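You operate a simulated robot arm through the tools that you are given. There is no shell and no other tool.

You run a simulated two-armed robot. Do the job below in one go: nothing can be reset, and whatever is moved stays where it is left.

TASK
On the far end of the pantry worktop, fold the red striped towel in half.

Only the result counts: the job must be done as asked and must still hold three seconds after the hand-in. Knocking over, shifting, dropping, spilling or breaking anything else fails it. Flat cloth is picked up by pressing the open fingertips on it (5 to 10 N) and closing them slowly along it; thin cloth reads only 2 to 8 mm in the jaws.

THE ROBOT
Two 6-joint arms with two-finger grippers on one trunk, on a base that moves. Base frame: it is fixed to the floor where the robot stands at the start and does not move with it; the origin is under the middle of the robot, x ahead of it, y to its left, z up. Units: mm, rad, N and s.
The left shoulder is at the start at [70, 148, 1381], the right one opposite. With the tool pointing down near the work surface each hand reaches from about 400 to 680 mm from the robot's upright axis, wherever it stands, measured 20 degrees to its own side. Places, roughly: far end of the pantry worktop [-200, 3100, 900]; red striped towel [-250, 3250, 1000]. Payload 2.45 kg a hand.
The TCP of each hand is the grasp point between the finger pads, 30 mm short of the fingertips. In the tool frame z runs along the fingers and y along their closing line. The gripper opens to 106 mm; its body begins 79 mm behind the TCP.
Orientation is that of the tool frame in the base frame, as a unit quaternion [x, y, z, w]. With the fingers straight down and closing along the base's y, the tool's x points along the base's -x, its y along +y and its z along -z.

THE INTERFACE
- The arms move only by the tool send_rows. It takes "left_targets", "right_targets" or both (then of equal length, played together; a hand with none holds still); each is a list that holds one entry, the list of rows, each a list of 7 numbers: the turn, a rotation vector about the tool's x, y, z in units of 180 degrees (1.0 is 180 degrees), then the shift along the tool's x, y, z in units of 150 mm (1.0 is 150 mm), then the opening in per cent of the stroke, from 0 (shut) to 100 (fully open). In form: [[[ax, ay, az, tx, ty, tz, hand], ...]]. A call has 1 to 20 rows; each row is the pose to reach, as a shift and turn from the pose commanded when the call began, along the tool's axes at that moment. A call with a number of a shift or a turn outside -1 to 1 is refused whole. Each row takes 0.2 s and may step no farther than 50 mm and 0.15 rad from the row before; otherwise, or with a gripper value out of range, the whole call is refused. A pose out of reach is approached as far as the arm can. The call stops where the force on the tool passes 40 N (or 10 N more than at its start, if that is more) or the arm is blocked; 0.2 s more then pass. The fingers move at their own pace (about 72 mm/s each) and stop on an object; they squeeze with about 40 N. The grip force told is the motor's: it shows also when the fingers shut on nothing. Time passes only in rows, and 0.2 s behind the last, so rows that repeat a pose let the fingers close. It gives the time, the measured TCP pose, the force on the tool (base axes), the opening and the grip force at its end, in the units of the frame above (readings bear some noise), with the torque about the TCP (base axes, N m) and any sound that the robot's microphone picked up.
- Cameras (640 x 400 px; columns grow to the right, rows downward): "scene" is now at [137.3, 20.6, 1614.7]; the picture's right is [0.12, -0.99, 0.00], its down [-0.67, -0.08, -0.74] and it looks along [0.73, 0.09, -0.68] (base axes); focal length 248 px, centre (320, 200). "left" rides on the left gripper at [76, 2, -106] in its tool frame; the picture's right is [-0.02, 1.00, 0.00], its down [-0.78, -0.02, -0.62] and it looks along [-0.62, -0.01, 0.78] (tool axes); focal length 247 px, centre (320, 200). "right" rides on the right gripper at [76, -2, -106] in its tool frame; the picture's right is [0.02, 1.00, 0.00], its down [-0.78, 0.02, -0.62] and it looks along [-0.62, 0.01, 0.78] (tool axes); focal length 247 px, centre (320, 200). There is no depth. A picture from a camera that has moved, and an enlarged one, comes with that camera's place and axes in the base frame and with its lens. The place of the scene camera against the robot may be out by one fixed shift of up to 25 mm in any direction.
- capture(camera): a new picture of that camera. No time passes.
- slide_trunk(by): slides the trunk up (or, below 0, down) by that many mm; the arms and the scene camera ride with it, the base frame stays. It gives what a move gives, with no picture.
- drive_base(legs): drives the robot by 1 to 6 legs, each [ahead, left, turn to the left] in mm, mm and rad, along the robot's own axes; the way and the turn of a leg run together, so that a leg with both is an arc; at most 1500 mm and 3.142 rad a leg. The arms and the cameras ride along, it lands a little off, and it stops where it bumps. It gives what a move gives.
- turn_head(pan, tilt): turns the head with the scene camera to pan (to the left, within 1.501 rad either way) and tilt (down, from -0.506 to 1.204), counted from straight ahead of the robot. It gives what a move gives.
- zoom(camera, box): a new picture of the part [left, top, right, bottom] of that camera's present view, enlarged. No time passes.
- sign_off(): hands the job in; it is judged then, once.

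Places have to be worked out from the pictures, the camera data and where the tool is seen. Open the grippers and draw the arms clear of the work before you hand the job in, unless the task says otherwise.

The tools are called after "Request:" as a command line: name --argument value ..., lists and objects as JSON in quotes. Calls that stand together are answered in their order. send_rows: Moves the arms, as the interface text tells. Its arguments: {"type":"object","properties":{"left_targets":{"type":"array","items":{"type":"array","items":{"type":"array","items":{"type":"number"}}}},"right_targets":{"type":"array","items":{"type":"array","items":{"type":"array","items":{"type":"number"}}}}},"required":[]} The other tools are called the same way: slide_trunk (by) moves the trunk up or down; drive_base (legs) drives the base; turn_head (pan, tilt) turns the head that bears the scene camera; capture (camera) takes a picture; zoom (camera, box) takes an enlarged picture of a part of a camera's view; sign_off () hands the job in.

At the start:

```text
time_s: 0.0
left_position: [539.2, 273.3, 1029.7]
left_ee_rot: [-0.001, 1.0, 0.0, 0.001]
left_contact_force: [0.6, 0.3, 0.0]
left_moment: [0.02, 0.03, -0.03]
left_gripper_width: 106.1
left_grasp_force: 0.1
right_position: [564.1, -214.2, 1030.7]
right_ee_rot: [0.001, 1.0, 0.0, 0.0]
right_contact_force: [-0.8, -0.3, -1.1]
right_moment: [0.0, -0.03, 0.02]
right_gripper_width: 105.9
right_grasp_force: 0.0
trunk travel left (down, up): [-853.0, 87.0]
robot x, y, heading: [0.8, 1.3, -0.001]
head pan, tilt (commanded): [0.124, 0.744]
```

scene: 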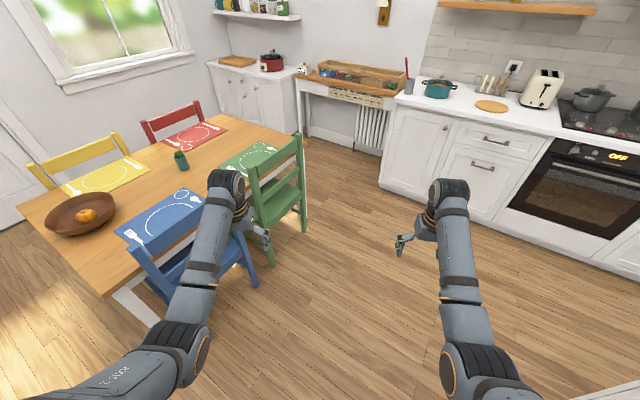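
right: 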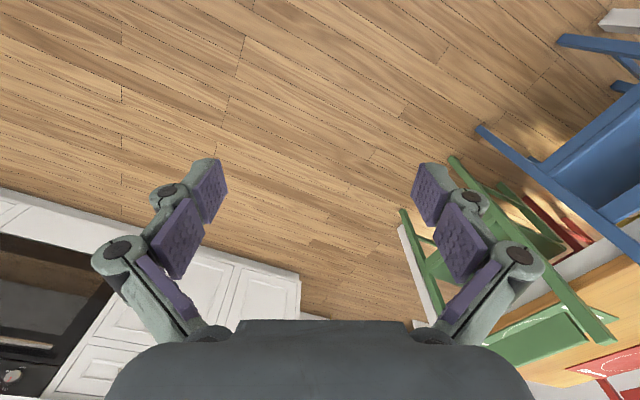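
left: 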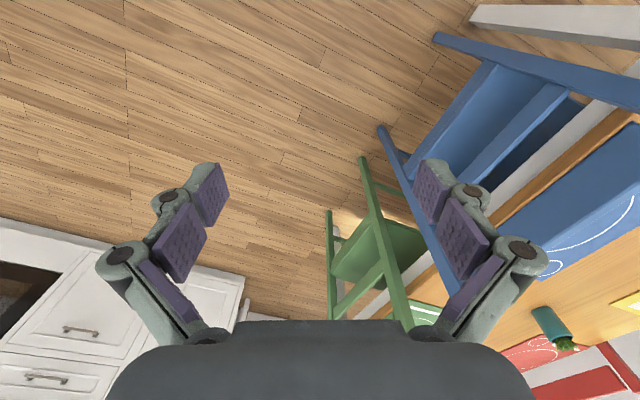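

I'll look to the left first, towards where the pantry worktop should be, before driving anywhere.

Request:
turn_head --pan 1.5 --tilt 0.4

Request:
capture --camera "scene"

```text
time_s: 1.5
left_position: [538.9, 273.1, 1029.8]
left_ee_rot: [0.0, 1.0, 0.001, 0.001]
left_contact_force: [0.0, 0.5, 0.7]
left_moment: [-0.01, -0.01, 0.02]
left_gripper_width: 106.2
left_grasp_force: 0.1
right_position: [563.8, -214.3, 1030.7]
right_ee_rot: [0.0, 1.0, -0.001, 0.0]
right_contact_force: [0.7, 1.1, -0.6]
right_moment: [-0.03, -0.01, 0.01]
right_gripper_width: 106.0
right_grasp_force: 0.2
trunk travel left (down, up): [-853.0, 87.0]
robot x, y, heading: [-1.3, -0.6, 0.001]
head pan, tilt (commanded): [1.499, 0.4]
```

```text
taken
camera scene: at [61.5, 102.8, 1645.2], right [1.0, -0.07, 0.0], down [-0.03, -0.39, -0.92], along [0.07, 0.92, -0.39], focal length 248 px, centre (320, 200)
```

scene: 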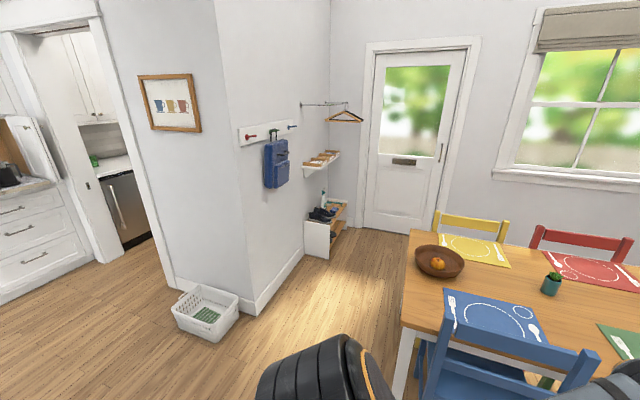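

The wall on the left runs at a slant, with a doorway to the pantry in it at around [-1600, 2240]. The wall basket near [-780, 1700] needs avoiding, so I'll turn on the spot and look at the route.

Request:
drive_base --legs '[[0, 0, 2.4]]'

Request:
turn_head --pan 0.0 --tilt 0.5

Request:
capture --camera "scene"

```text
time_s: 7.5
left_position: [-577.0, 179.9, 1029.7]
left_ee_rot: [0.927, -0.375, -0.001, -0.001]
left_contact_force: [0.0, -0.1, 0.0]
left_moment: [0.04, 0.0, 0.01]
left_gripper_width: 105.8
left_grasp_force: 0.2
right_position: [-255.6, 547.2, 1031.2]
right_ee_rot: [0.927, -0.375, 0.0, 0.0]
right_contact_force: [0.6, -0.1, -0.2]
right_moment: [0.01, 0.01, -0.02]
right_gripper_width: 106.0
right_grasp_force: 0.0
trunk travel left (down, up): [-853.0, 87.0]
robot x, y, heading: [-3.3, 0.8, 2.375]
head pan, tilt (commanded): [1.499, 0.4]
```

```text
time_s: 9.1
left_position: [-576.4, 180.4, 1029.8]
left_ee_rot: [0.927, -0.375, -0.001, 0.0]
left_contact_force: [-0.2, -0.4, 0.7]
left_moment: [-0.02, 0.01, -0.06]
left_gripper_width: 106.2
left_grasp_force: 0.0
right_position: [-255.2, 546.7, 1031.5]
right_ee_rot: [0.927, -0.376, 0.0, 0.001]
right_contact_force: [-0.7, -0.3, 0.4]
right_moment: [0.01, 0.01, -0.03]
right_gripper_width: 106.3
right_grasp_force: 0.0
trunk travel left (down, up): [-853.0, 87.0]
robot x, y, heading: [-0.6, -1.9, 2.374]
head pan, tilt (commanded): [0.0, 0.499]
```

```text
taken
camera scene: at [-97.2, 108.7, 1636.1], right [0.7, 0.72, 0.0], down [0.34, -0.33, -0.88], along [-0.63, 0.61, -0.48], focal length 248 px, centre (320, 200)
```

scene: 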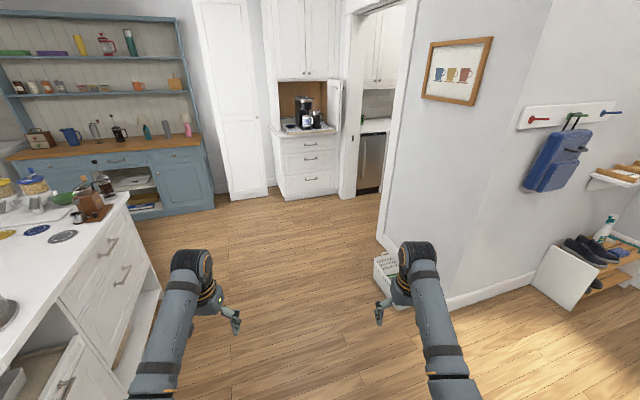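

The pantry doorway is visible. The wall runs along about [-0.89, 0.45], with an island on the left side and an open corridor between the two. I'll face the doorway wall (heading about 1.1) and strafe left along the corridor to come in front of the door.

Request:
drive_base --legs '[[0, 0, -1.27], [100, 1300, 0]]'

Request:
turn_head --pan 0.6 --tilt 0.4

Request:
capture --camera "scene"

```text
time_s: 18.9
left_position: [-1113.2, 1284.4, 1029.4]
left_ee_rot: [-0.524, 0.852, 0.001, 0.0]
left_contact_force: [-0.2, -0.3, -0.5]
left_moment: [-0.03, -0.01, -0.04]
left_gripper_width: 106.0
left_grasp_force: 0.1
right_position: [-666.9, 1087.9, 1030.4]
right_ee_rot: [-0.524, 0.852, -0.001, 0.0]
right_contact_force: [-0.2, 0.2, -0.4]
right_moment: [-0.02, 0.03, -0.06]
right_gripper_width: 106.0
right_grasp_force: 0.1
trunk travel left (down, up): [-853.0, 87.0]
robot x, y, heading: [-1112.1, 680.7, 1.102]
head pan, tilt (commanded): [0.0, 0.499]
```

```text
time_s: 19.9
left_position: [-1113.6, 1283.1, 1030.1]
left_ee_rot: [-0.525, 0.851, 0.0, 0.001]
left_contact_force: [-0.5, 0.0, -0.2]
left_moment: [0.0, 0.01, 0.01]
left_gripper_width: 106.3
left_grasp_force: 0.0
right_position: [-666.0, 1087.2, 1029.9]
right_ee_rot: [-0.525, 0.851, -0.001, 0.0]
right_contact_force: [-0.4, 0.7, -0.3]
right_moment: [-0.01, 0.0, -0.01]
right_gripper_width: 105.9
right_grasp_force: 0.1
trunk travel left (down, up): [-853.0, 87.0]
robot x, y, heading: [-1110.4, 682.6, 1.103]
head pan, tilt (commanded): [0.6, 0.4]
```

```text
taken
camera scene: at [-1097.7, 827.7, 1645.2], right [0.99, 0.13, 0.0], down [0.05, -0.39, -0.92], along [-0.12, 0.91, -0.39], focal length 248 px, centre (320, 200)
```

scene: 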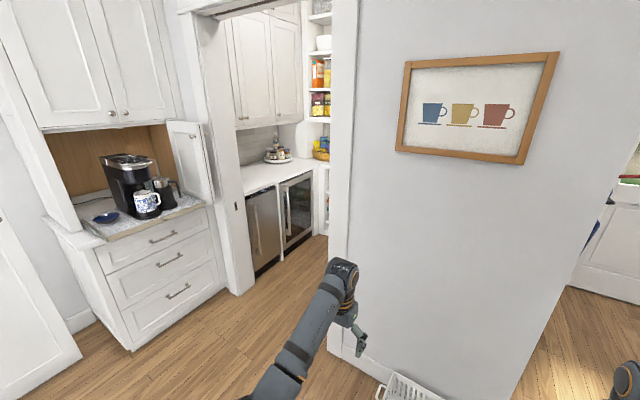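

The pantry worktop is seen along the left wall inside, and the coffee cabinet has a small open door sticking out near the left jamb, which I must stay clear of. I'll strafe a further 850 mm left and look through the doorway to the right-hand side, where the towel should lie.

Request:
drive_base --legs '[[0, 850, 0]]'

Request:
turn_head --pan 0.0 --tilt 0.35

Request:
capture --camera "scene"

```text
time_s: 24.4
left_position: [-1874.4, 1672.4, 1030.1]
left_ee_rot: [-0.522, 0.853, 0.001, 0.001]
left_contact_force: [-0.9, -0.5, -0.1]
left_moment: [0.0, -0.02, -0.01]
left_gripper_width: 106.1
left_grasp_force: 0.1
right_position: [-1429.1, 1472.2, 1030.3]
right_ee_rot: [-0.523, 0.853, -0.001, 0.0]
right_contact_force: [-0.1, 0.0, -0.2]
right_moment: [-0.02, 0.04, 0.02]
right_gripper_width: 105.9
right_grasp_force: 0.0
trunk travel left (down, up): [-853.0, 87.0]
robot x, y, heading: [-1874.9, 1064.1, 1.097]
head pan, tilt (commanded): [0.6, 0.4]
```

```text
time_s: 25.4
left_position: [-1875.4, 1672.3, 1030.0]
left_ee_rot: [-0.523, 0.852, 0.001, 0.001]
left_contact_force: [0.8, -0.4, 0.4]
left_moment: [-0.01, 0.01, -0.01]
left_gripper_width: 106.0
left_grasp_force: 0.1
right_position: [-1430.5, 1473.5, 1030.1]
right_ee_rot: [-0.522, 0.853, 0.0, -0.001]
right_contact_force: [-0.6, -0.1, -0.2]
right_moment: [0.04, -0.02, 0.01]
right_gripper_width: 105.9
right_grasp_force: 0.0
trunk travel left (down, up): [-853.0, 87.0]
robot x, y, heading: [-1878.1, 1065.2, 1.099]
head pan, tilt (commanded): [0.0, 0.351]
```

```text
taken
camera scene: at [-1807.2, 1205.8, 1649.8], right [0.89, -0.45, 0.0], down [-0.16, -0.31, -0.94], along [0.42, 0.84, -0.34], focal length 248 px, centre (320, 200)
```

scene: 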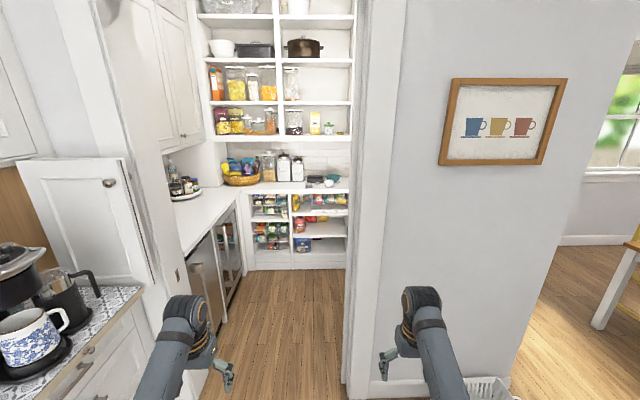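

From here, the doorway opening spans roughly 770–860 mm between the open cabinet door's edge and the right jamb. The back wall of the pantry holds a worktop at about 900 mm high with shelves above, and the towel must be hidden to the right of the jamb. I'll centre on the opening and advance partway, then look right.

Request:
drive_base --legs '[[0, 225, 0], [650, 0, 0]]'

Request:
turn_head --pan -0.5 --tilt 0.45

Request:
capture --camera "scene"

```text
time_s: 30.3
left_position: [-1775.0, 2342.6, 1031.0]
left_ee_rot: [-0.519, 0.855, 0.0, 0.001]
left_contact_force: [-0.5, 0.5, -0.1]
left_moment: [0.03, -0.02, 0.0]
left_gripper_width: 106.2
left_grasp_force: 0.0
right_position: [-1331.8, 2140.4, 1031.3]
right_ee_rot: [-0.519, 0.855, -0.001, 0.001]
right_contact_force: [-0.5, 0.3, -0.9]
right_moment: [0.0, 0.05, -0.02]
right_gripper_width: 105.8
right_grasp_force: 0.0
trunk travel left (down, up): [-853.0, 87.0]
robot x, y, heading: [-1776.9, 1739.7, 1.094]
head pan, tilt (commanded): [0.0, 0.351]
```

```text
time_s: 31.2
left_position: [-1774.5, 2343.7, 1030.3]
left_ee_rot: [-0.519, 0.855, 0.0, 0.001]
left_contact_force: [0.4, -0.6, -0.1]
left_moment: [0.01, -0.03, 0.02]
left_gripper_width: 106.2
left_grasp_force: 0.2
right_position: [-1332.0, 2140.7, 1031.0]
right_ee_rot: [-0.519, 0.854, 0.0, 0.0]
right_contact_force: [0.4, -0.2, -0.3]
right_moment: [-0.02, -0.01, -0.03]
right_gripper_width: 106.3
right_grasp_force: 0.1
trunk travel left (down, up): [-853.0, 87.0]
robot x, y, heading: [-1778.3, 1737.5, 1.091]
head pan, tilt (commanded): [-0.499, 0.45]
```

```text
taken
camera scene: at [-1677.8, 1845.7, 1640.6], right [0.56, -0.83, 0.0], down [-0.36, -0.24, -0.9], along [0.75, 0.5, -0.44], focal length 248 px, centre (320, 200)
```

scene: 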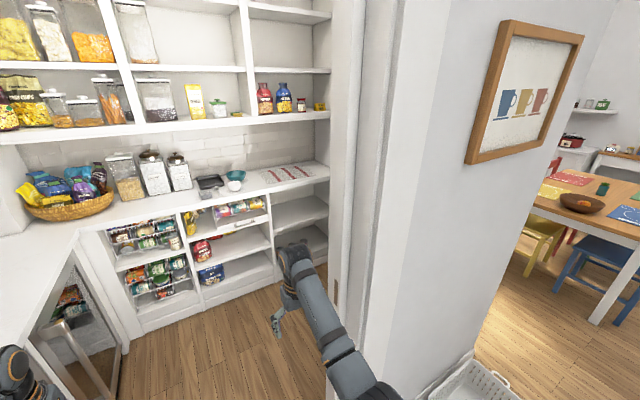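

The towel is now visible on the right end of the back worktop. I'll zoom in on it.

Request:
zoom --camera "scene" --box '[180, 120, 340, 220]'

```text
4.00 times, centred on (260, 170) of scene
camera zoom: at [-1677.8, 1845.7, 1640.6], right [0.56, -0.83, 0.0], down [-0.36, -0.24, -0.9], along [0.75, 0.5, -0.44], focal length 994 px, centre (560, 320)
```

zoom: 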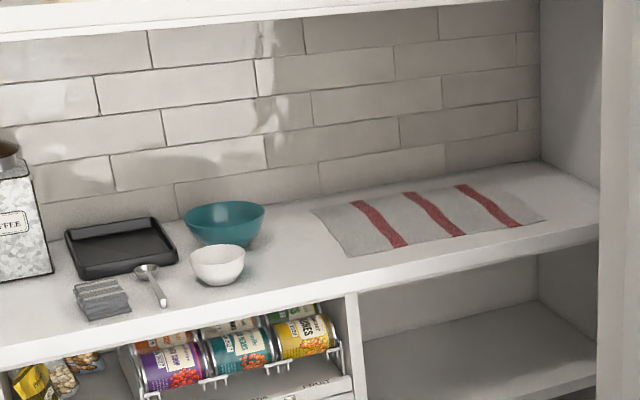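

The towel lies flat on the back worktop's right end, about 460 mm left-to-right by 300 mm deep, with its three stripes running front to back. Next to it on the left are a bowl, a cup and a spoon, which I have to keep clear of. The hands are already past the open cabinet door, so I'll go on straight through the doorway.

Request:
drive_base --legs '[[600, 0, 0.01], [450, 0, 0]]'

Request:
turn_head --pan -0.7 --tilt 0.55

Request:
capture --camera "scene"

```text
time_s: 36.8
left_position: [-1316.5, 3262.8, 1030.2]
left_ee_rot: [-0.523, 0.852, 0.001, 0.001]
left_contact_force: [0.1, -0.3, -0.4]
left_moment: [0.01, 0.04, 0.03]
left_gripper_width: 106.1
left_grasp_force: 0.0
right_position: [-870.8, 3065.2, 1032.0]
right_ee_rot: [-0.523, 0.852, 0.0, 0.001]
right_contact_force: [0.2, -0.1, -0.7]
right_moment: [0.03, 0.02, -0.01]
right_gripper_width: 105.9
right_grasp_force: 0.1
trunk travel left (down, up): [-853.0, 87.0]
robot x, y, heading: [-1316.0, 2657.8, 1.104]
head pan, tilt (commanded): [-0.499, 0.45]
```

```text
time_s: 37.5
left_position: [-1315.7, 3264.1, 1028.9]
left_ee_rot: [-0.523, 0.852, 0.0, 0.0]
left_contact_force: [0.3, -0.5, 0.0]
left_moment: [-0.01, 0.0, 0.01]
left_gripper_width: 105.8
left_grasp_force: 0.1
right_position: [-870.2, 3066.2, 1030.5]
right_ee_rot: [-0.523, 0.852, 0.0, 0.0]
right_contact_force: [1.1, 0.0, -1.0]
right_moment: [0.01, -0.01, -0.02]
right_gripper_width: 105.9
right_grasp_force: 0.1
trunk travel left (down, up): [-853.0, 87.0]
robot x, y, heading: [-1315.8, 2660.5, 1.099]
head pan, tilt (commanded): [-0.7, 0.55]
```

```text
taken
camera scene: at [-1207.3, 2751.0, 1631.5], right [0.39, -0.92, 0.0], down [-0.48, -0.2, -0.85], along [0.78, 0.33, -0.52], focal length 248 px, centre (320, 200)
```

scene: 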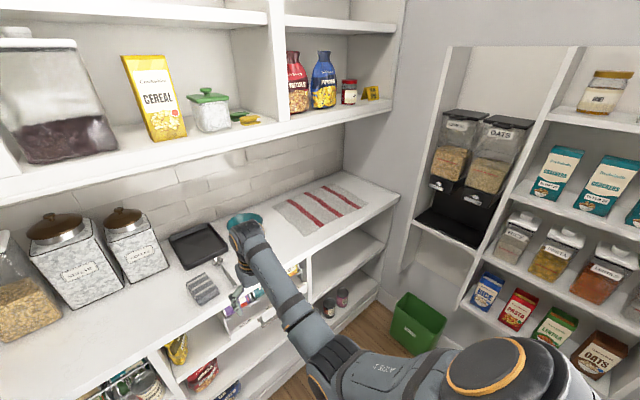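

I'm inside the pantry now. The towel is in clear view; a green bin stands on the floor by the right-hand shelves, which I must not touch. I'll zoom in on the towel and look down at the base to learn its size.

Request:
zoom --camera "scene" --box '[220, 150, 420, 275]'

Request:
zoom --camera "scene" --box '[320, 220, 520, 345]'

Request:
turn_head --pan 0.0 --tilt 1.2

Request:
capture --camera "scene"

```text
3.20 times, centred on (320, 212) of scene
camera zoom: at [-1207.3, 2751.0, 1631.5], right [0.39, -0.92, 0.0], down [-0.48, -0.2, -0.85], along [0.78, 0.33, -0.52], focal length 795 px, centre (320, 160)
```

zoom: 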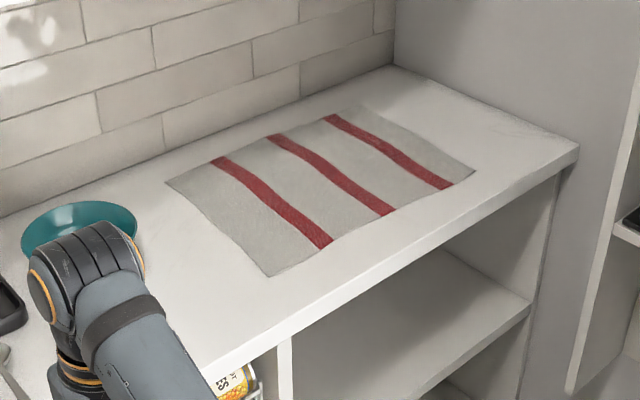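

```text
3.20 times, centred on (420, 282) of scene
camera zoom: at [-1207.3, 2751.0, 1631.5], right [0.39, -0.92, 0.0], down [-0.48, -0.2, -0.85], along [0.78, 0.33, -0.52], focal length 795 px, centre (0, -64)
```

zoom: 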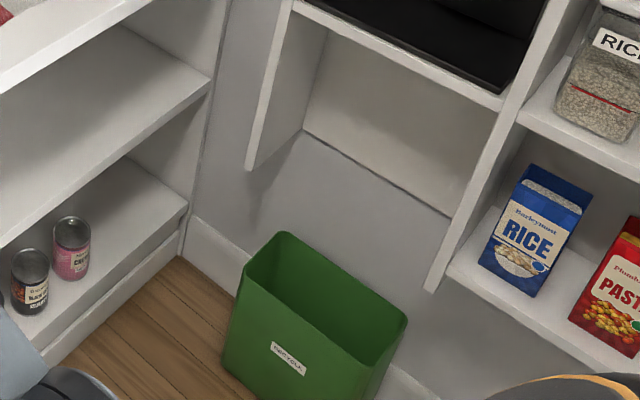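

```text
time_s: 38.6
left_position: [-1316.8, 3263.6, 1029.8]
left_ee_rot: [-0.523, 0.853, 0.0, 0.001]
left_contact_force: [-0.4, 0.6, 0.5]
left_moment: [-0.01, 0.0, 0.0]
left_gripper_width: 105.9
left_grasp_force: 0.2
right_position: [-871.0, 3066.2, 1031.2]
right_ee_rot: [-0.523, 0.852, 0.0, 0.0]
right_contact_force: [0.0, 0.7, 0.2]
right_moment: [-0.01, -0.01, 0.03]
right_gripper_width: 106.0
right_grasp_force: 0.1
trunk travel left (down, up): [-853.0, 87.0]
robot x, y, heading: [-1317.1, 2657.8, 1.103]
head pan, tilt (commanded): [0.0, 1.201]
```

```text
taken
camera scene: at [-1264.8, 2765.2, 1582.5], right [0.89, -0.45, 0.0], down [-0.42, -0.83, -0.36], along [0.16, 0.32, -0.93], focal length 248 px, centre (320, 200)
```

scene: 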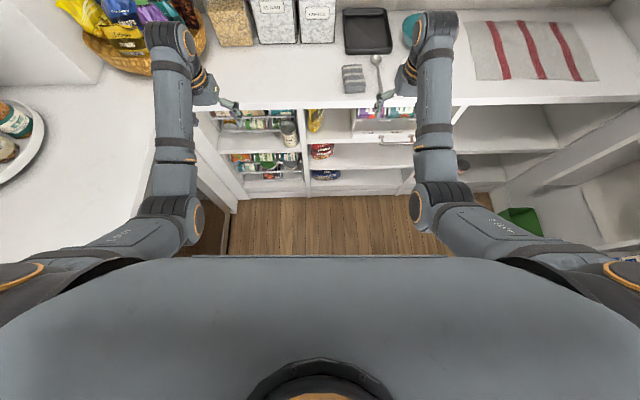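

The head-down view shows the towel well. I'll enlarge that part so I can place its corners.

Request:
zoom --camera "scene" --box '[440, 0, 640, 125]'

Request:
zoom --camera "scene" --box '[300, 0, 500, 125]'

```text
3.20 times, centred on (540, 62) of scene
camera zoom: at [-1264.8, 2765.2, 1582.5], right [0.89, -0.45, 0.0], down [-0.42, -0.83, -0.36], along [0.16, 0.32, -0.93], focal length 795 px, centre (-384, 640)
```

zoom: 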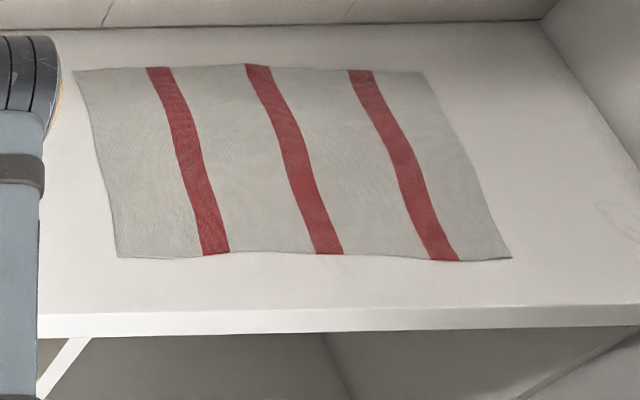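

```text
3.20 times, centred on (400, 62) of scene
camera zoom: at [-1264.8, 2765.2, 1582.5], right [0.89, -0.45, 0.0], down [-0.42, -0.83, -0.36], along [0.16, 0.32, -0.93], focal length 795 px, centre (64, 640)
```

zoom: 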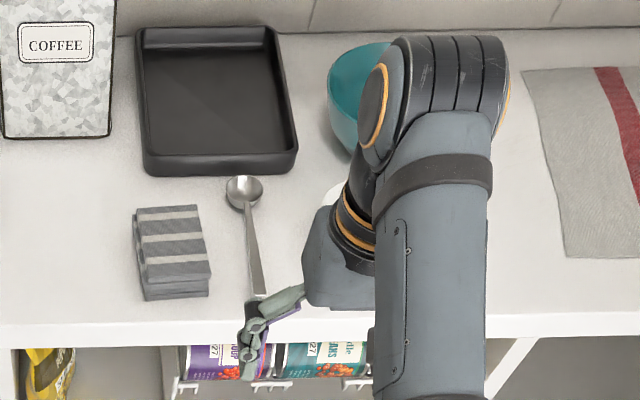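

The towel's near edge is about 850 mm ahead and its far edge about 1150 mm ahead of the robot, roughly 570–1040 mm to its right. Before strafing in beside the bin I need the base's footprint, so I'll spin the left hand in free space to aim its camera back at the base.

Request:
send_rows --left_targets '[[[0, 0, 0.046, 0, 0, 0, 100], [0, 0, 0.092, 0, 0, 0, 100], [0, 0, 0.138, 0, 0, 0, 100], [0, 0, 0.184, 0, 0, 0, 100], [0, 0, 0.23, 0, 0, 0, 100], [0, 0, 0.276, 0, 0, 0, 100], [0, 0, 0.322, 0, 0, 0, 100], [0, 0, 0.368, 0, 0, 0, 100], [0, 0, 0.414, 0, 0, 0, 100], [0, 0, 0.46, 0, 0, 0, 100], [0, 0, 0.506, 0, 0, 0, 100], [0, 0, 0.552, 0, 0, 0, 100], [0, 0, 0.598, 0, 0, 0, 100], [0, 0, 0.644, 0, 0, 0, 100], [0, 0, 0.69, 0, 0, 0, 100], [0, 0, 0.736, 0, 0, 0, 100], [0, 0, 0.782, 0, 0, 0, 100], [0, 0, 0.828, 0, 0, 0, 100], [0, 0, 0.874, 0, 0, 0, 100], [0, 0, 0.92, 0, 0, 0, 100]]]'

Request:
capture --camera "left"

```text
time_s: 42.8
left_position: [-1317.2, 3263.7, 1030.1]
left_ee_rot: [0.781, 0.624, 0.0, -0.001]
left_contact_force: [0.1, -0.1, -1.0]
left_moment: [-0.02, 0.0, -0.02]
left_gripper_width: 105.9
left_grasp_force: 0.1
right_position: [-870.8, 3066.2, 1029.6]
right_ee_rot: [-0.523, 0.852, 0.001, 0.0]
right_contact_force: [-0.2, -0.4, -0.9]
right_moment: [-0.02, 0.0, 0.0]
right_gripper_width: 106.3
right_grasp_force: 0.1
trunk travel left (down, up): [-853.0, 87.0]
robot x, y, heading: [-1319.4, 2660.8, 1.104]
head pan, tilt (commanded): [0.0, 1.201]
```

```text
taken
camera left: at [-1299.1, 3338.1, 1135.6], right [0.97, -0.24, 0.0], down [-0.19, -0.76, 0.62], along [-0.15, -0.6, -0.78], focal length 247 px, centre (320, 200)
```

left: 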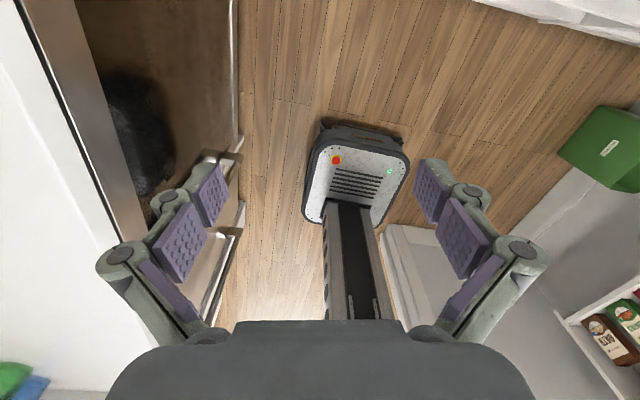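

The base is about 400 mm wide and its front is about 285 mm ahead of its axis, so there's room to stand at around 300 mm left of the bin. I'll turn the left hand back to its original orientation, then strafe right partway.

Request:
send_rows --left_targets '[[[0, 0, -0.046, 0, 0, 0, 100], [0, 0, -0.092, 0, 0, 0, 100], [0, 0, -0.138, 0, 0, 0, 100], [0, 0, -0.184, 0, 0, 0, 100], [0, 0, -0.23, 0, 0, 0, 100], [0, 0, -0.276, 0, 0, 0, 100], [0, 0, -0.322, 0, 0, 0, 100], [0, 0, -0.368, 0, 0, 0, 100], [0, 0, -0.414, 0, 0, 0, 100], [0, 0, -0.46, 0, 0, 0, 100], [0, 0, -0.506, 0, 0, 0, 100], [0, 0, -0.552, 0, 0, 0, 100], [0, 0, -0.598, 0, 0, 0, 100], [0, 0, -0.644, 0, 0, 0, 100], [0, 0, -0.69, 0, 0, 0, 100], [0, 0, -0.736, 0, 0, 0, 100], [0, 0, -0.782, 0, 0, 0, 100], [0, 0, -0.828, 0, 0, 0, 100], [0, 0, -0.874, 0, 0, 0, 100], [0, 0, -0.92, 0, 0, 0, 100]]]'

Request:
drive_base --legs '[[0, -350, 0]]'

Request:
turn_head --pan -0.8 --tilt 0.6

Request:
capture --camera "scene"

Request:
capture --camera "right"

```text
time_s: 47.0
left_position: [-1316.1, 3263.8, 1030.3]
left_ee_rot: [-0.525, 0.851, 0.0, 0.0]
left_contact_force: [0.5, -0.5, -0.2]
left_moment: [-0.01, -0.01, 0.01]
left_gripper_width: 106.2
left_grasp_force: 0.0
right_position: [-870.2, 3066.8, 1029.9]
right_ee_rot: [-0.523, 0.852, 0.001, 0.001]
right_contact_force: [-0.2, -0.6, -0.2]
right_moment: [0.04, 0.0, -0.01]
right_gripper_width: 106.0
right_grasp_force: 0.0
trunk travel left (down, up): [-853.0, 87.0]
robot x, y, heading: [-1316.8, 2661.6, 1.099]
head pan, tilt (commanded): [0.0, 1.201]
```

```text
time_s: 49.3
left_position: [-1002.5, 3105.7, 1029.6]
left_ee_rot: [-0.524, 0.852, 0.0, 0.0]
left_contact_force: [-0.2, -0.1, 1.0]
left_moment: [-0.02, 0.02, 0.01]
left_gripper_width: 105.9
left_grasp_force: 0.0
right_position: [-557.5, 2908.7, 1031.1]
right_ee_rot: [-0.523, 0.852, -0.001, 0.001]
right_contact_force: [-0.1, -0.2, -0.1]
right_moment: [0.0, -0.05, 0.04]
right_gripper_width: 106.2
right_grasp_force: 0.1
trunk travel left (down, up): [-853.0, 87.0]
robot x, y, heading: [-1003.2, 2498.2, 1.1]
head pan, tilt (commanded): [0.0, 1.201]
```

```text
time_s: 50.4
left_position: [-1002.0, 3105.2, 1030.6]
left_ee_rot: [-0.523, 0.852, 0.001, 0.001]
left_contact_force: [-0.1, -0.1, 0.2]
left_moment: [-0.02, -0.03, -0.03]
left_gripper_width: 106.1
left_grasp_force: 0.0
right_position: [-556.5, 2905.6, 1030.5]
right_ee_rot: [-0.522, 0.853, 0.001, 0.0]
right_contact_force: [0.7, 0.1, 0.7]
right_moment: [-0.01, -0.02, 0.04]
right_gripper_width: 106.2
right_grasp_force: 0.0
trunk travel left (down, up): [-853.0, 87.0]
robot x, y, heading: [-1002.8, 2505.3, 1.101]
head pan, tilt (commanded): [-0.799, 0.6]
```

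```text
taken
camera scene: at [-892.0, 2582.5, 1627.0], right [0.3, -0.95, 0.0], down [-0.54, -0.17, -0.82], along [0.79, 0.25, -0.57], focal length 248 px, centre (320, 200)
```

scene: 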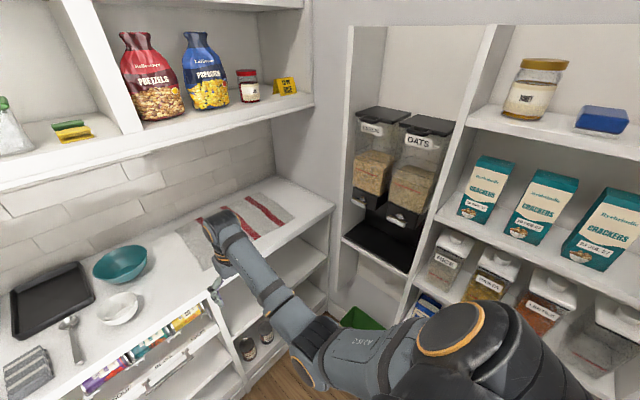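

```text
taken
camera right: at [-590.1, 2838.6, 1137.0], right [-0.9, 0.43, 0.0], down [0.34, 0.71, 0.62], along [0.27, 0.56, -0.78], focal length 247 px, centre (320, 200)
```

right: 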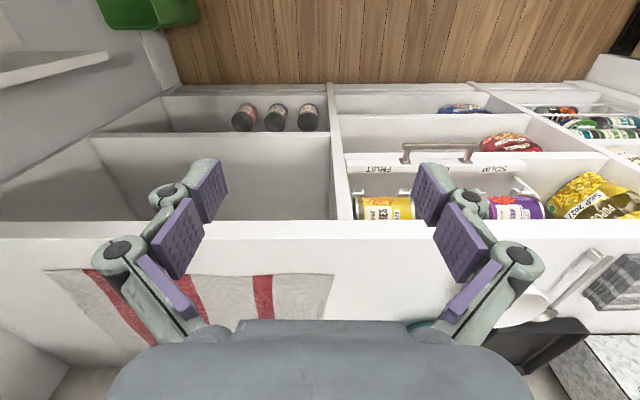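

I've moved 350 mm right. I'll enlarge the region around the right-hand shelves and the bin to judge how far they stick out before strafing further.

Request:
zoom --camera "scene" --box '[300, 180, 460, 340]'

Request:
turn_head --pan -1.2 --tilt 0.9

Request:
capture --camera "scene"

```text
2.50 times, centred on (380, 260) of scene
camera zoom: at [-892.0, 2582.5, 1627.0], right [0.3, -0.95, 0.0], down [-0.54, -0.17, -0.82], along [0.79, 0.25, -0.57], focal length 621 px, centre (170, 50)
```

zoom: 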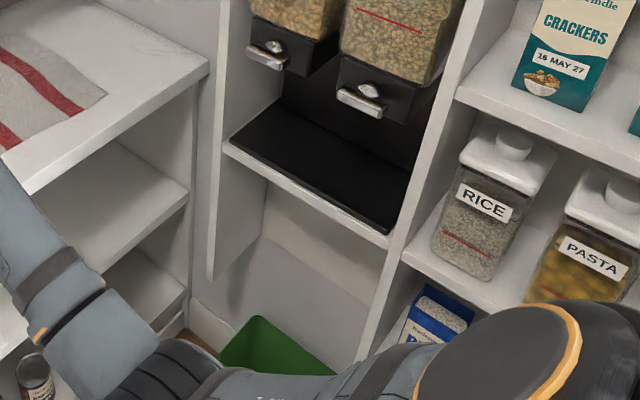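

```text
time_s: 51.3
left_position: [-1003.0, 3104.9, 1029.8]
left_ee_rot: [-0.522, 0.853, 0.001, 0.001]
left_contact_force: [-0.1, 1.5, 0.3]
left_moment: [-0.01, 0.02, 0.02]
left_gripper_width: 105.8
left_grasp_force: 0.1
right_position: [-556.4, 2906.3, 1029.4]
right_ee_rot: [-0.523, 0.852, 0.0, 0.0]
right_contact_force: [0.7, -0.2, -0.6]
right_moment: [0.0, 0.0, 0.0]
right_gripper_width: 106.0
right_grasp_force: 0.0
trunk travel left (down, up): [-853.0, 87.0]
robot x, y, heading: [-1004.0, 2502.2, 1.101]
head pan, tilt (commanded): [-1.201, 0.901]
```

```text
taken
camera scene: at [-900.8, 2548.5, 1602.3], right [-0.1, -1.0, 0.0], down [-0.78, 0.08, -0.62], along [0.62, -0.06, -0.78], focal length 248 px, centre (320, 200)
```

scene: 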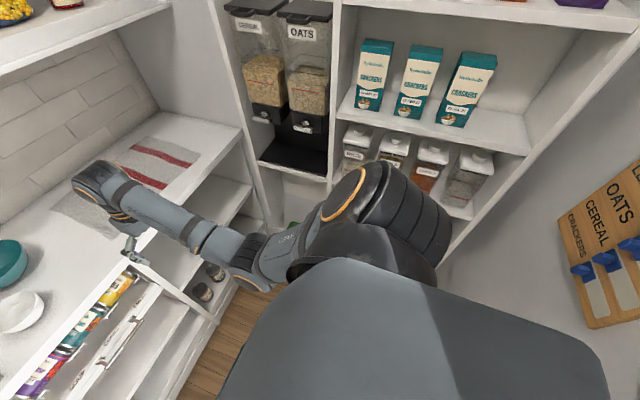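

The right-hand shelf unit's front face sits at roughly e1 ≈ -1394 in room axes, so the robot's right shoulder needs to stay left of that. The hands are also low and far forward, so I'll pull both back and up a little and bring the left one inward, to clear the bowl when I move in.

Request:
send_rows --left_targets '[[[0, 0, 0, 0.16, -0.15, -0.1, 100], [0, 0, 0, 0.32, -0.3, -0.2, 100], [0, 0, 0, 0.48, -0.45, -0.3, 100], [0, 0, 0, 0.64, -0.6, -0.4, 100], [0, 0, 0, 0.8, -0.7, -0.5, 100]]]' --right_targets '[[[0, 0, 0, 0.18, 0, -0.1, 100], [0, 0, 0, 0.36, 0, -0.2, 100], [0, 0, 0, 0.54, 0, -0.3, 100], [0, 0, 0, 0.72, 0, -0.4, 100], [0, 0, 0, 0.9, 0, -0.5, 100]]]'

Request:
drive_base --legs '[[0, -200, 0]]'

Request:
capture --camera "right"

Request:
capture --camera "scene"

```text
time_s: 52.6
left_position: [-1029.0, 2969.0, 1016.5]
left_ee_rot: [-0.519, 0.847, 0.11, -0.039]
left_contact_force: [0.2, 0.1, -0.2]
left_moment: [-0.01, -0.01, 0.02]
left_gripper_width: 106.0
left_grasp_force: 0.0
left hand out of reach, approached as far as the arm can: row 1, 2, 3, 4, 5
right_position: [-594.4, 2847.0, 1004.8]
right_ee_rot: [-0.523, 0.852, 0.0, 0.002]
right_contact_force: [-0.1, -0.2, 1.0]
right_moment: [0.02, -0.05, 0.01]
right_gripper_width: 106.2
right_grasp_force: 0.1
right hand out of reach, approached as far as the arm can: row 1, 2, 3, 4, 5
trunk travel left (down, up): [-853.0, 87.0]
robot x, y, heading: [-1001.8, 2500.2, 1.101]
head pan, tilt (commanded): [-1.201, 0.901]
stopped in row 5 (left hand): the arm was blocked; the commanded pose is now the measured one
```

```text
time_s: 54.2
left_position: [-850.0, 2880.6, 1016.2]
left_ee_rot: [-0.52, 0.846, 0.109, -0.039]
left_contact_force: [-0.1, 0.5, 0.0]
left_moment: [0.0, 0.01, -0.02]
left_gripper_width: 106.4
left_grasp_force: 0.0
right_position: [-415.7, 2760.2, 1002.1]
right_ee_rot: [-0.524, 0.852, 0.0, 0.001]
right_contact_force: [0.1, 0.9, 0.2]
right_moment: [0.0, -0.01, 0.03]
right_gripper_width: 106.2
right_grasp_force: 0.0
trunk travel left (down, up): [-853.0, 87.0]
robot x, y, heading: [-823.9, 2411.1, 1.103]
head pan, tilt (commanded): [-1.201, 0.901]
```

```text
taken
camera right: at [-448.1, 2690.9, 1108.2], right [-0.9, 0.43, 0.0], down [0.34, 0.71, 0.62], along [0.27, 0.56, -0.78], focal length 247 px, centre (320, 200)
```

right: 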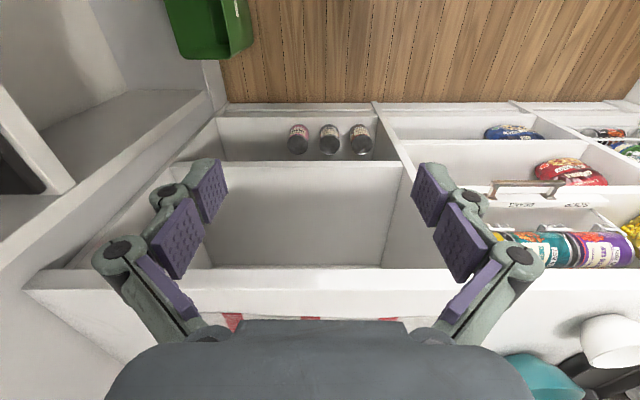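

```text
taken
camera scene: at [-725.1, 2459.5, 1602.4], right [-0.1, -1.0, 0.0], down [-0.78, 0.08, -0.62], along [0.62, -0.06, -0.78], focal length 248 px, centre (320, 200)
```

scene: 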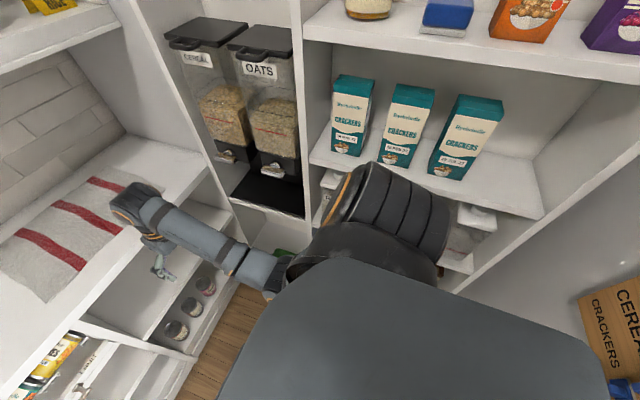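

The arms can't fold back and up at that height (both were reported out of reach), and the left hand ended slightly tilted. I'll straighten the left hand and lower both in the free space before the worktop, to learn the closer reach limit.

Request:
send_rows --left_targets '[[[0.018, 0.004, 0, 0, 0, 0.13, 100], [0.036, 0.008, 0, 0, 0, 0.26, 100], [0.054, 0.012, 0, 0, 0, 0.39, 100], [0.072, 0.015, 0, 0, 0, 0.5, 100], [0.072, 0.015, 0, 0, 0, 0.5, 100]]]' --right_targets '[[[0, 0, 0, 0, 0, 0.13, 100], [0, 0, 0, 0.12, 0, 0.26, 100], [0, 0, 0, 0.24, 0, 0.39, 100], [0, 0, 0, 0.36, 0, 0.5, 100], [0, 0, 0, 0.5, 0, 0.5, 100]]]'

```text
time_s: 55.5
left_position: [-863.3, 2889.3, 942.6]
left_ee_rot: [-0.523, 0.852, 0.002, 0.0]
left_contact_force: [-0.1, 0.7, -0.1]
left_moment: [0.04, 0.01, 0.02]
left_gripper_width: 106.0
left_grasp_force: 0.1
right_position: [-446.5, 2690.4, 927.7]
right_ee_rot: [-0.524, 0.852, 0.0, 0.002]
right_contact_force: [0.5, 0.2, 0.0]
right_moment: [0.06, 0.0, 0.0]
right_gripper_width: 106.1
right_grasp_force: 0.0
trunk travel left (down, up): [-853.0, 87.0]
robot x, y, heading: [-827.8, 2413.3, 1.105]
head pan, tilt (commanded): [-1.201, 0.901]
```

Both hands reach about 410–420 mm ahead at z ≈ 930–940, so low heights are fine near the body. Next I'll bring the left hand inward to keep clear of the bowl and white cup, and raise both a little while still out in front of the worktop.

Request:
send_rows --left_targets '[[[0, 0, 0, -0.05, -0.25, 0, 100], [0, 0, 0, -0.1, -0.5, 0, 100], [0, 0, 0, -0.15, -0.75, 0, 100], [0, 0, 0, -0.2, -1.0, 0, 100], [0, 0, 0, -0.3, -1.0, -0.2, 100], [0, 0, 0, -0.4, -1.0, -0.4, 100], [0, 0, 0, -0.4, -1.0, -0.4, 100]]]' --right_targets '[[[0, 0, 0, -0.05, 0, 0, 100], [0, 0, 0, -0.1, 0, 0, 100], [0, 0, 0, -0.15, 0, 0, 100], [0, 0, 0, -0.2, 0, 0, 100], [0, 0, 0, -0.3, 0, -0.25, 100], [0, 0, 0, -0.4, 0, -0.5, 100], [0, 0, 0, -0.4, 0, -0.5, 100]]]'

```text
time_s: 56.5
left_position: [-814.1, 2893.1, 923.0]
left_ee_rot: [-0.526, 0.844, 0.083, -0.06]
left_contact_force: [-0.1, -1.0, 0.9]
left_moment: [-0.01, 0.01, 0.03]
left_gripper_width: 106.1
left_grasp_force: 0.1
left hand out of reach, approached as far as the arm can: row 4, 5
right_position: [-434.5, 2719.4, 926.0]
right_ee_rot: [-0.524, 0.852, -0.001, 0.0]
right_contact_force: [0.9, -0.1, 0.8]
right_moment: [-0.01, 0.01, 0.01]
right_gripper_width: 106.1
right_grasp_force: 0.1
trunk travel left (down, up): [-853.0, 87.0]
robot x, y, heading: [-824.5, 2413.9, 1.102]
head pan, tilt (commanded): [-1.201, 0.901]
stopped in row 5 (left hand): the arm was blocked; the commanded pose is now the measured one
```

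The left arm was blocked while moving inward this close to the body. I'll look at the arm's shape from the head camera to understand why.

Request:
turn_head --pan 0.3 --tilt 1.0

Request:
capture --camera "scene"

Request:
capture --camera "left"

```text
time_s: 58.1
left_position: [-813.8, 2891.1, 924.0]
left_ee_rot: [-0.526, 0.845, 0.081, -0.061]
left_contact_force: [0.9, -0.1, 0.7]
left_moment: [-0.02, 0.03, 0.0]
left_gripper_width: 106.1
left_grasp_force: 0.0
right_position: [-433.8, 2718.4, 926.1]
right_ee_rot: [-0.525, 0.851, 0.001, 0.0]
right_contact_force: [-0.1, 0.3, -0.4]
right_moment: [0.0, 0.02, -0.02]
right_gripper_width: 105.9
right_grasp_force: 0.1
trunk travel left (down, up): [-853.0, 87.0]
robot x, y, heading: [-827.2, 2409.1, 1.102]
head pan, tilt (commanded): [0.3, 1.0]
```

```text
taken
camera scene: at [-786.5, 2534.9, 1595.0], right [0.99, -0.17, 0.0], down [-0.14, -0.83, -0.54], along [0.09, 0.53, -0.84], focal length 248 px, centre (320, 200)
```

scene: 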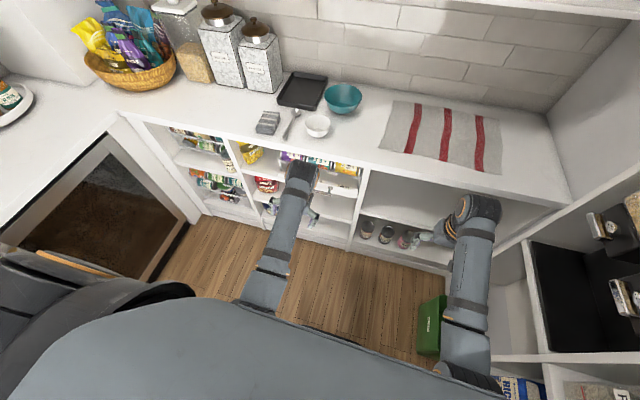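

```text
taken
camera left: at [-828.5, 2815.6, 1029.5], right [-0.87, 0.45, 0.2], down [0.48, 0.65, 0.59], along [0.14, 0.61, -0.78], focal length 247 px, centre (320, 200)
```

left: 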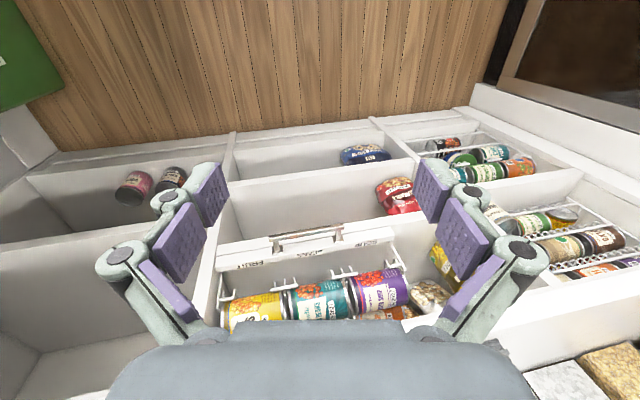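

The right forearm is clear; the left arm seems limited going inward when close to the chest. I'll straighten the left hand and test how far inward it goes when it is held farther out, still in the free space in front of the worktop.

Request:
send_rows --left_targets '[[[0.02, -0.002, 0, -0.22, 0, 0, 100], [0.04, -0.004, 0, -0.44, 0, 0, 100], [0.06, -0.006, 0, -0.66, 0, 0, 100], [0.064, -0.006, 0, -0.88, 0, 0, 100], [0.064, -0.006, 0, -0.88, -0.25, -0.05, 100], [0.064, -0.006, 0, -0.88, -0.5, -0.1, 100], [0.064, -0.006, 0, -0.88, -0.75, -0.15, 100], [0.064, -0.006, 0, -0.88, -1.0, -0.2, 100], [0.064, -0.006, 0, -0.88, -1.0, -0.2, 100]]]'

```text
time_s: 60.1
left_position: [-633.5, 2953.0, 918.6]
left_ee_rot: [-0.536, 0.844, 0.01, -0.005]
left_contact_force: [-0.2, 0.2, 0.1]
left_moment: [-0.03, -0.01, 0.01]
left_gripper_width: 106.1
left_grasp_force: 0.1
right_position: [-434.6, 2719.8, 927.3]
right_ee_rot: [-0.525, 0.851, 0.0, 0.001]
right_contact_force: [-0.2, 0.2, 0.2]
right_moment: [-0.03, -0.01, 0.02]
right_gripper_width: 106.0
right_grasp_force: 0.0
trunk travel left (down, up): [-853.0, 87.0]
robot x, y, heading: [-822.4, 2412.8, 1.105]
head pan, tilt (commanded): [0.3, 1.0]
```

At 567 mm ahead, the left hand reaches well inward (74 mm left of centre), so I'll work with the hands around 500 mm out or more. I'll raise both hands, strafe 70 mm right, then check before going in.

Request:
send_rows --left_targets '[[[0, 0, 0, 0, 0, -0.15, 100], [0, 0, 0, 0, 0, -0.3, 100], [0, 0, 0, 0, 0, -0.45, 100], [0, 0, 0, 0, 0, -0.6, 100], [0, 0, 0, 0, 0, -0.65, 100]]]' --right_targets '[[[0, 0, 0, -0.2, 0, 0, 100], [0, 0, 0, -0.4, 0, -0.1, 100], [0, 0, 0, -0.6, 0, -0.3, 100], [0, 0, 0, -0.65, 0, -0.5, 100], [0, 0, 0, -0.65, 0, -0.6, 100]]]'

Request:
drive_base --legs '[[0, -65, 0]]'

Request:
turn_head --pan -0.5 --tilt 0.85

Request:
capture --camera "scene"

Request:
capture --camera "left"

```text
time_s: 61.5
left_position: [-655.0, 2969.1, 1010.7]
left_ee_rot: [-0.547, 0.836, 0.028, -0.016]
left_contact_force: [-0.8, -0.6, 0.3]
left_moment: [0.01, -0.03, 0.01]
left_gripper_width: 106.3
left_grasp_force: 0.1
right_position: [-391.7, 2806.4, 1017.6]
right_ee_rot: [-0.524, 0.852, 0.0, 0.0]
right_contact_force: [0.0, -0.3, -1.1]
right_moment: [-0.01, -0.01, -0.02]
right_gripper_width: 106.0
right_grasp_force: 0.1
trunk travel left (down, up): [-853.0, 87.0]
robot x, y, heading: [-825.0, 2412.4, 1.102]
head pan, tilt (commanded): [0.3, 1.0]
stopped in row 5 (left hand): the arm was blocked; the commanded pose is now the measured one
```

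```text
time_s: 62.5
left_position: [-599.4, 2940.2, 1010.3]
left_ee_rot: [-0.546, 0.837, 0.025, -0.015]
left_contact_force: [0.0, 0.9, -0.4]
left_moment: [-0.04, -0.04, 0.03]
left_gripper_width: 105.8
left_grasp_force: 0.0
right_position: [-335.8, 2775.9, 1018.8]
right_ee_rot: [-0.524, 0.852, -0.001, 0.002]
right_contact_force: [0.3, 1.1, -0.7]
right_moment: [-0.04, -0.01, -0.03]
right_gripper_width: 105.6
right_grasp_force: 0.2
trunk travel left (down, up): [-853.0, 87.0]
robot x, y, heading: [-768.3, 2379.8, 1.102]
head pan, tilt (commanded): [0.3, 1.0]
```

```text
time_s: 63.6
left_position: [-596.8, 2940.3, 1009.7]
left_ee_rot: [-0.547, 0.837, 0.028, -0.016]
left_contact_force: [-0.2, 0.1, -1.1]
left_moment: [0.02, -0.03, -0.01]
left_gripper_width: 106.2
left_grasp_force: 0.0
right_position: [-334.6, 2775.6, 1018.0]
right_ee_rot: [-0.524, 0.852, 0.001, 0.001]
right_contact_force: [0.0, 0.4, -0.7]
right_moment: [-0.03, -0.05, 0.0]
right_gripper_width: 106.3
right_grasp_force: 0.1
trunk travel left (down, up): [-853.0, 87.0]
robot x, y, heading: [-768.6, 2380.1, 1.097]
head pan, tilt (commanded): [-0.499, 0.85]
```

```text
taken
camera scene: at [-676.1, 2481.3, 1606.1], right [0.57, -0.82, 0.0], down [-0.62, -0.43, -0.66], along [0.54, 0.37, -0.75], focal length 248 px, centre (320, 200)
```

scene: 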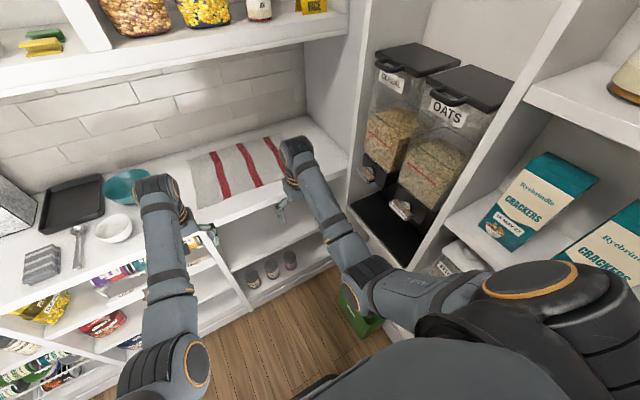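

```text
taken
camera left: at [-623.4, 2866.9, 1115.9], right [-0.91, 0.42, 0.06], down [0.37, 0.69, 0.62], along [0.22, 0.59, -0.78], focal length 247 px, centre (320, 200)
```

left: 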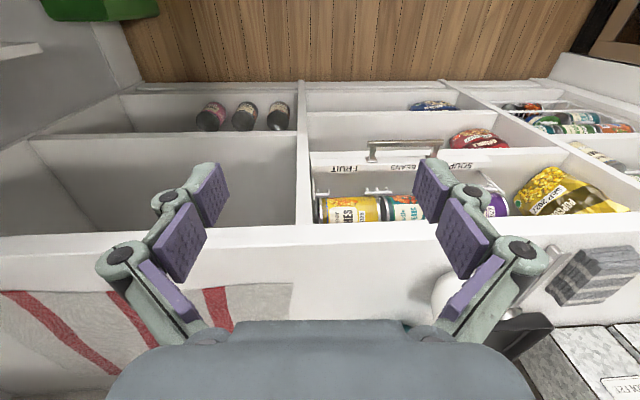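

Lifting the left hand higher at this inward spot is blocked, so I'll raise the trunk: that puts the hands lower relative to the shoulders, where they have more freedom. Then I'll lower the hands back to about z 1010 and straighten the left one.

Request:
slide_trunk --by 85

Request:
send_rows --left_targets '[[[0.004, 0.0, -0.008, 0, 0, 0.14, 100], [0.01, 0.0, -0.016, 0, 0, 0.28, 100], [0.016, 0.0, -0.016, 0, -0.1, 0.42, 100], [0.02, 0.0, -0.016, 0, -0.2, 0.5, 100], [0.02, 0.0, -0.016, 0, -0.3, 0.5, 100]]]' --right_targets '[[[0, 0, 0, 0, 0, 0.14, 100], [0, 0, 0, 0, 0, 0.28, 100], [0, 0, 0, 0, 0, 0.42, 100], [0, 0, 0, 0, 0, 0.5, 100], [0, 0, 0, 0, 0, 0.5, 100]]]'

```text
time_s: 64.8
left_position: [-596.1, 2938.8, 1094.7]
left_ee_rot: [-0.547, 0.837, 0.028, -0.017]
left_contact_force: [0.3, 0.2, 0.4]
left_moment: [-0.04, 0.0, -0.01]
left_gripper_width: 106.2
left_grasp_force: 0.0
right_position: [-332.5, 2774.8, 1102.7]
right_ee_rot: [-0.523, 0.852, 0.001, 0.0]
right_contact_force: [-0.1, 0.5, -0.1]
right_moment: [-0.01, -0.02, -0.02]
right_gripper_width: 106.1
right_grasp_force: 0.0
trunk travel left (down, up): [-938.0, 2.0]
robot x, y, heading: [-766.8, 2380.6, 1.104]
head pan, tilt (commanded): [-0.499, 0.85]
```

```text
time_s: 66.0
left_position: [-564.0, 2925.6, 1015.3]
left_ee_rot: [-0.571, 0.821, 0.005, 0.0]
left_contact_force: [-0.3, 0.2, 0.4]
left_moment: [-0.02, 0.03, 0.02]
left_gripper_width: 105.7
left_grasp_force: 0.1
right_position: [-332.9, 2775.2, 1026.8]
right_ee_rot: [-0.523, 0.852, 0.0, -0.001]
right_contact_force: [-0.3, -0.2, -0.9]
right_moment: [-0.01, 0.0, 0.04]
right_gripper_width: 106.0
right_grasp_force: 0.0
trunk travel left (down, up): [-938.0, 2.0]
robot x, y, heading: [-766.4, 2380.5, 1.102]
head pan, tilt (commanded): [-0.499, 0.85]
```

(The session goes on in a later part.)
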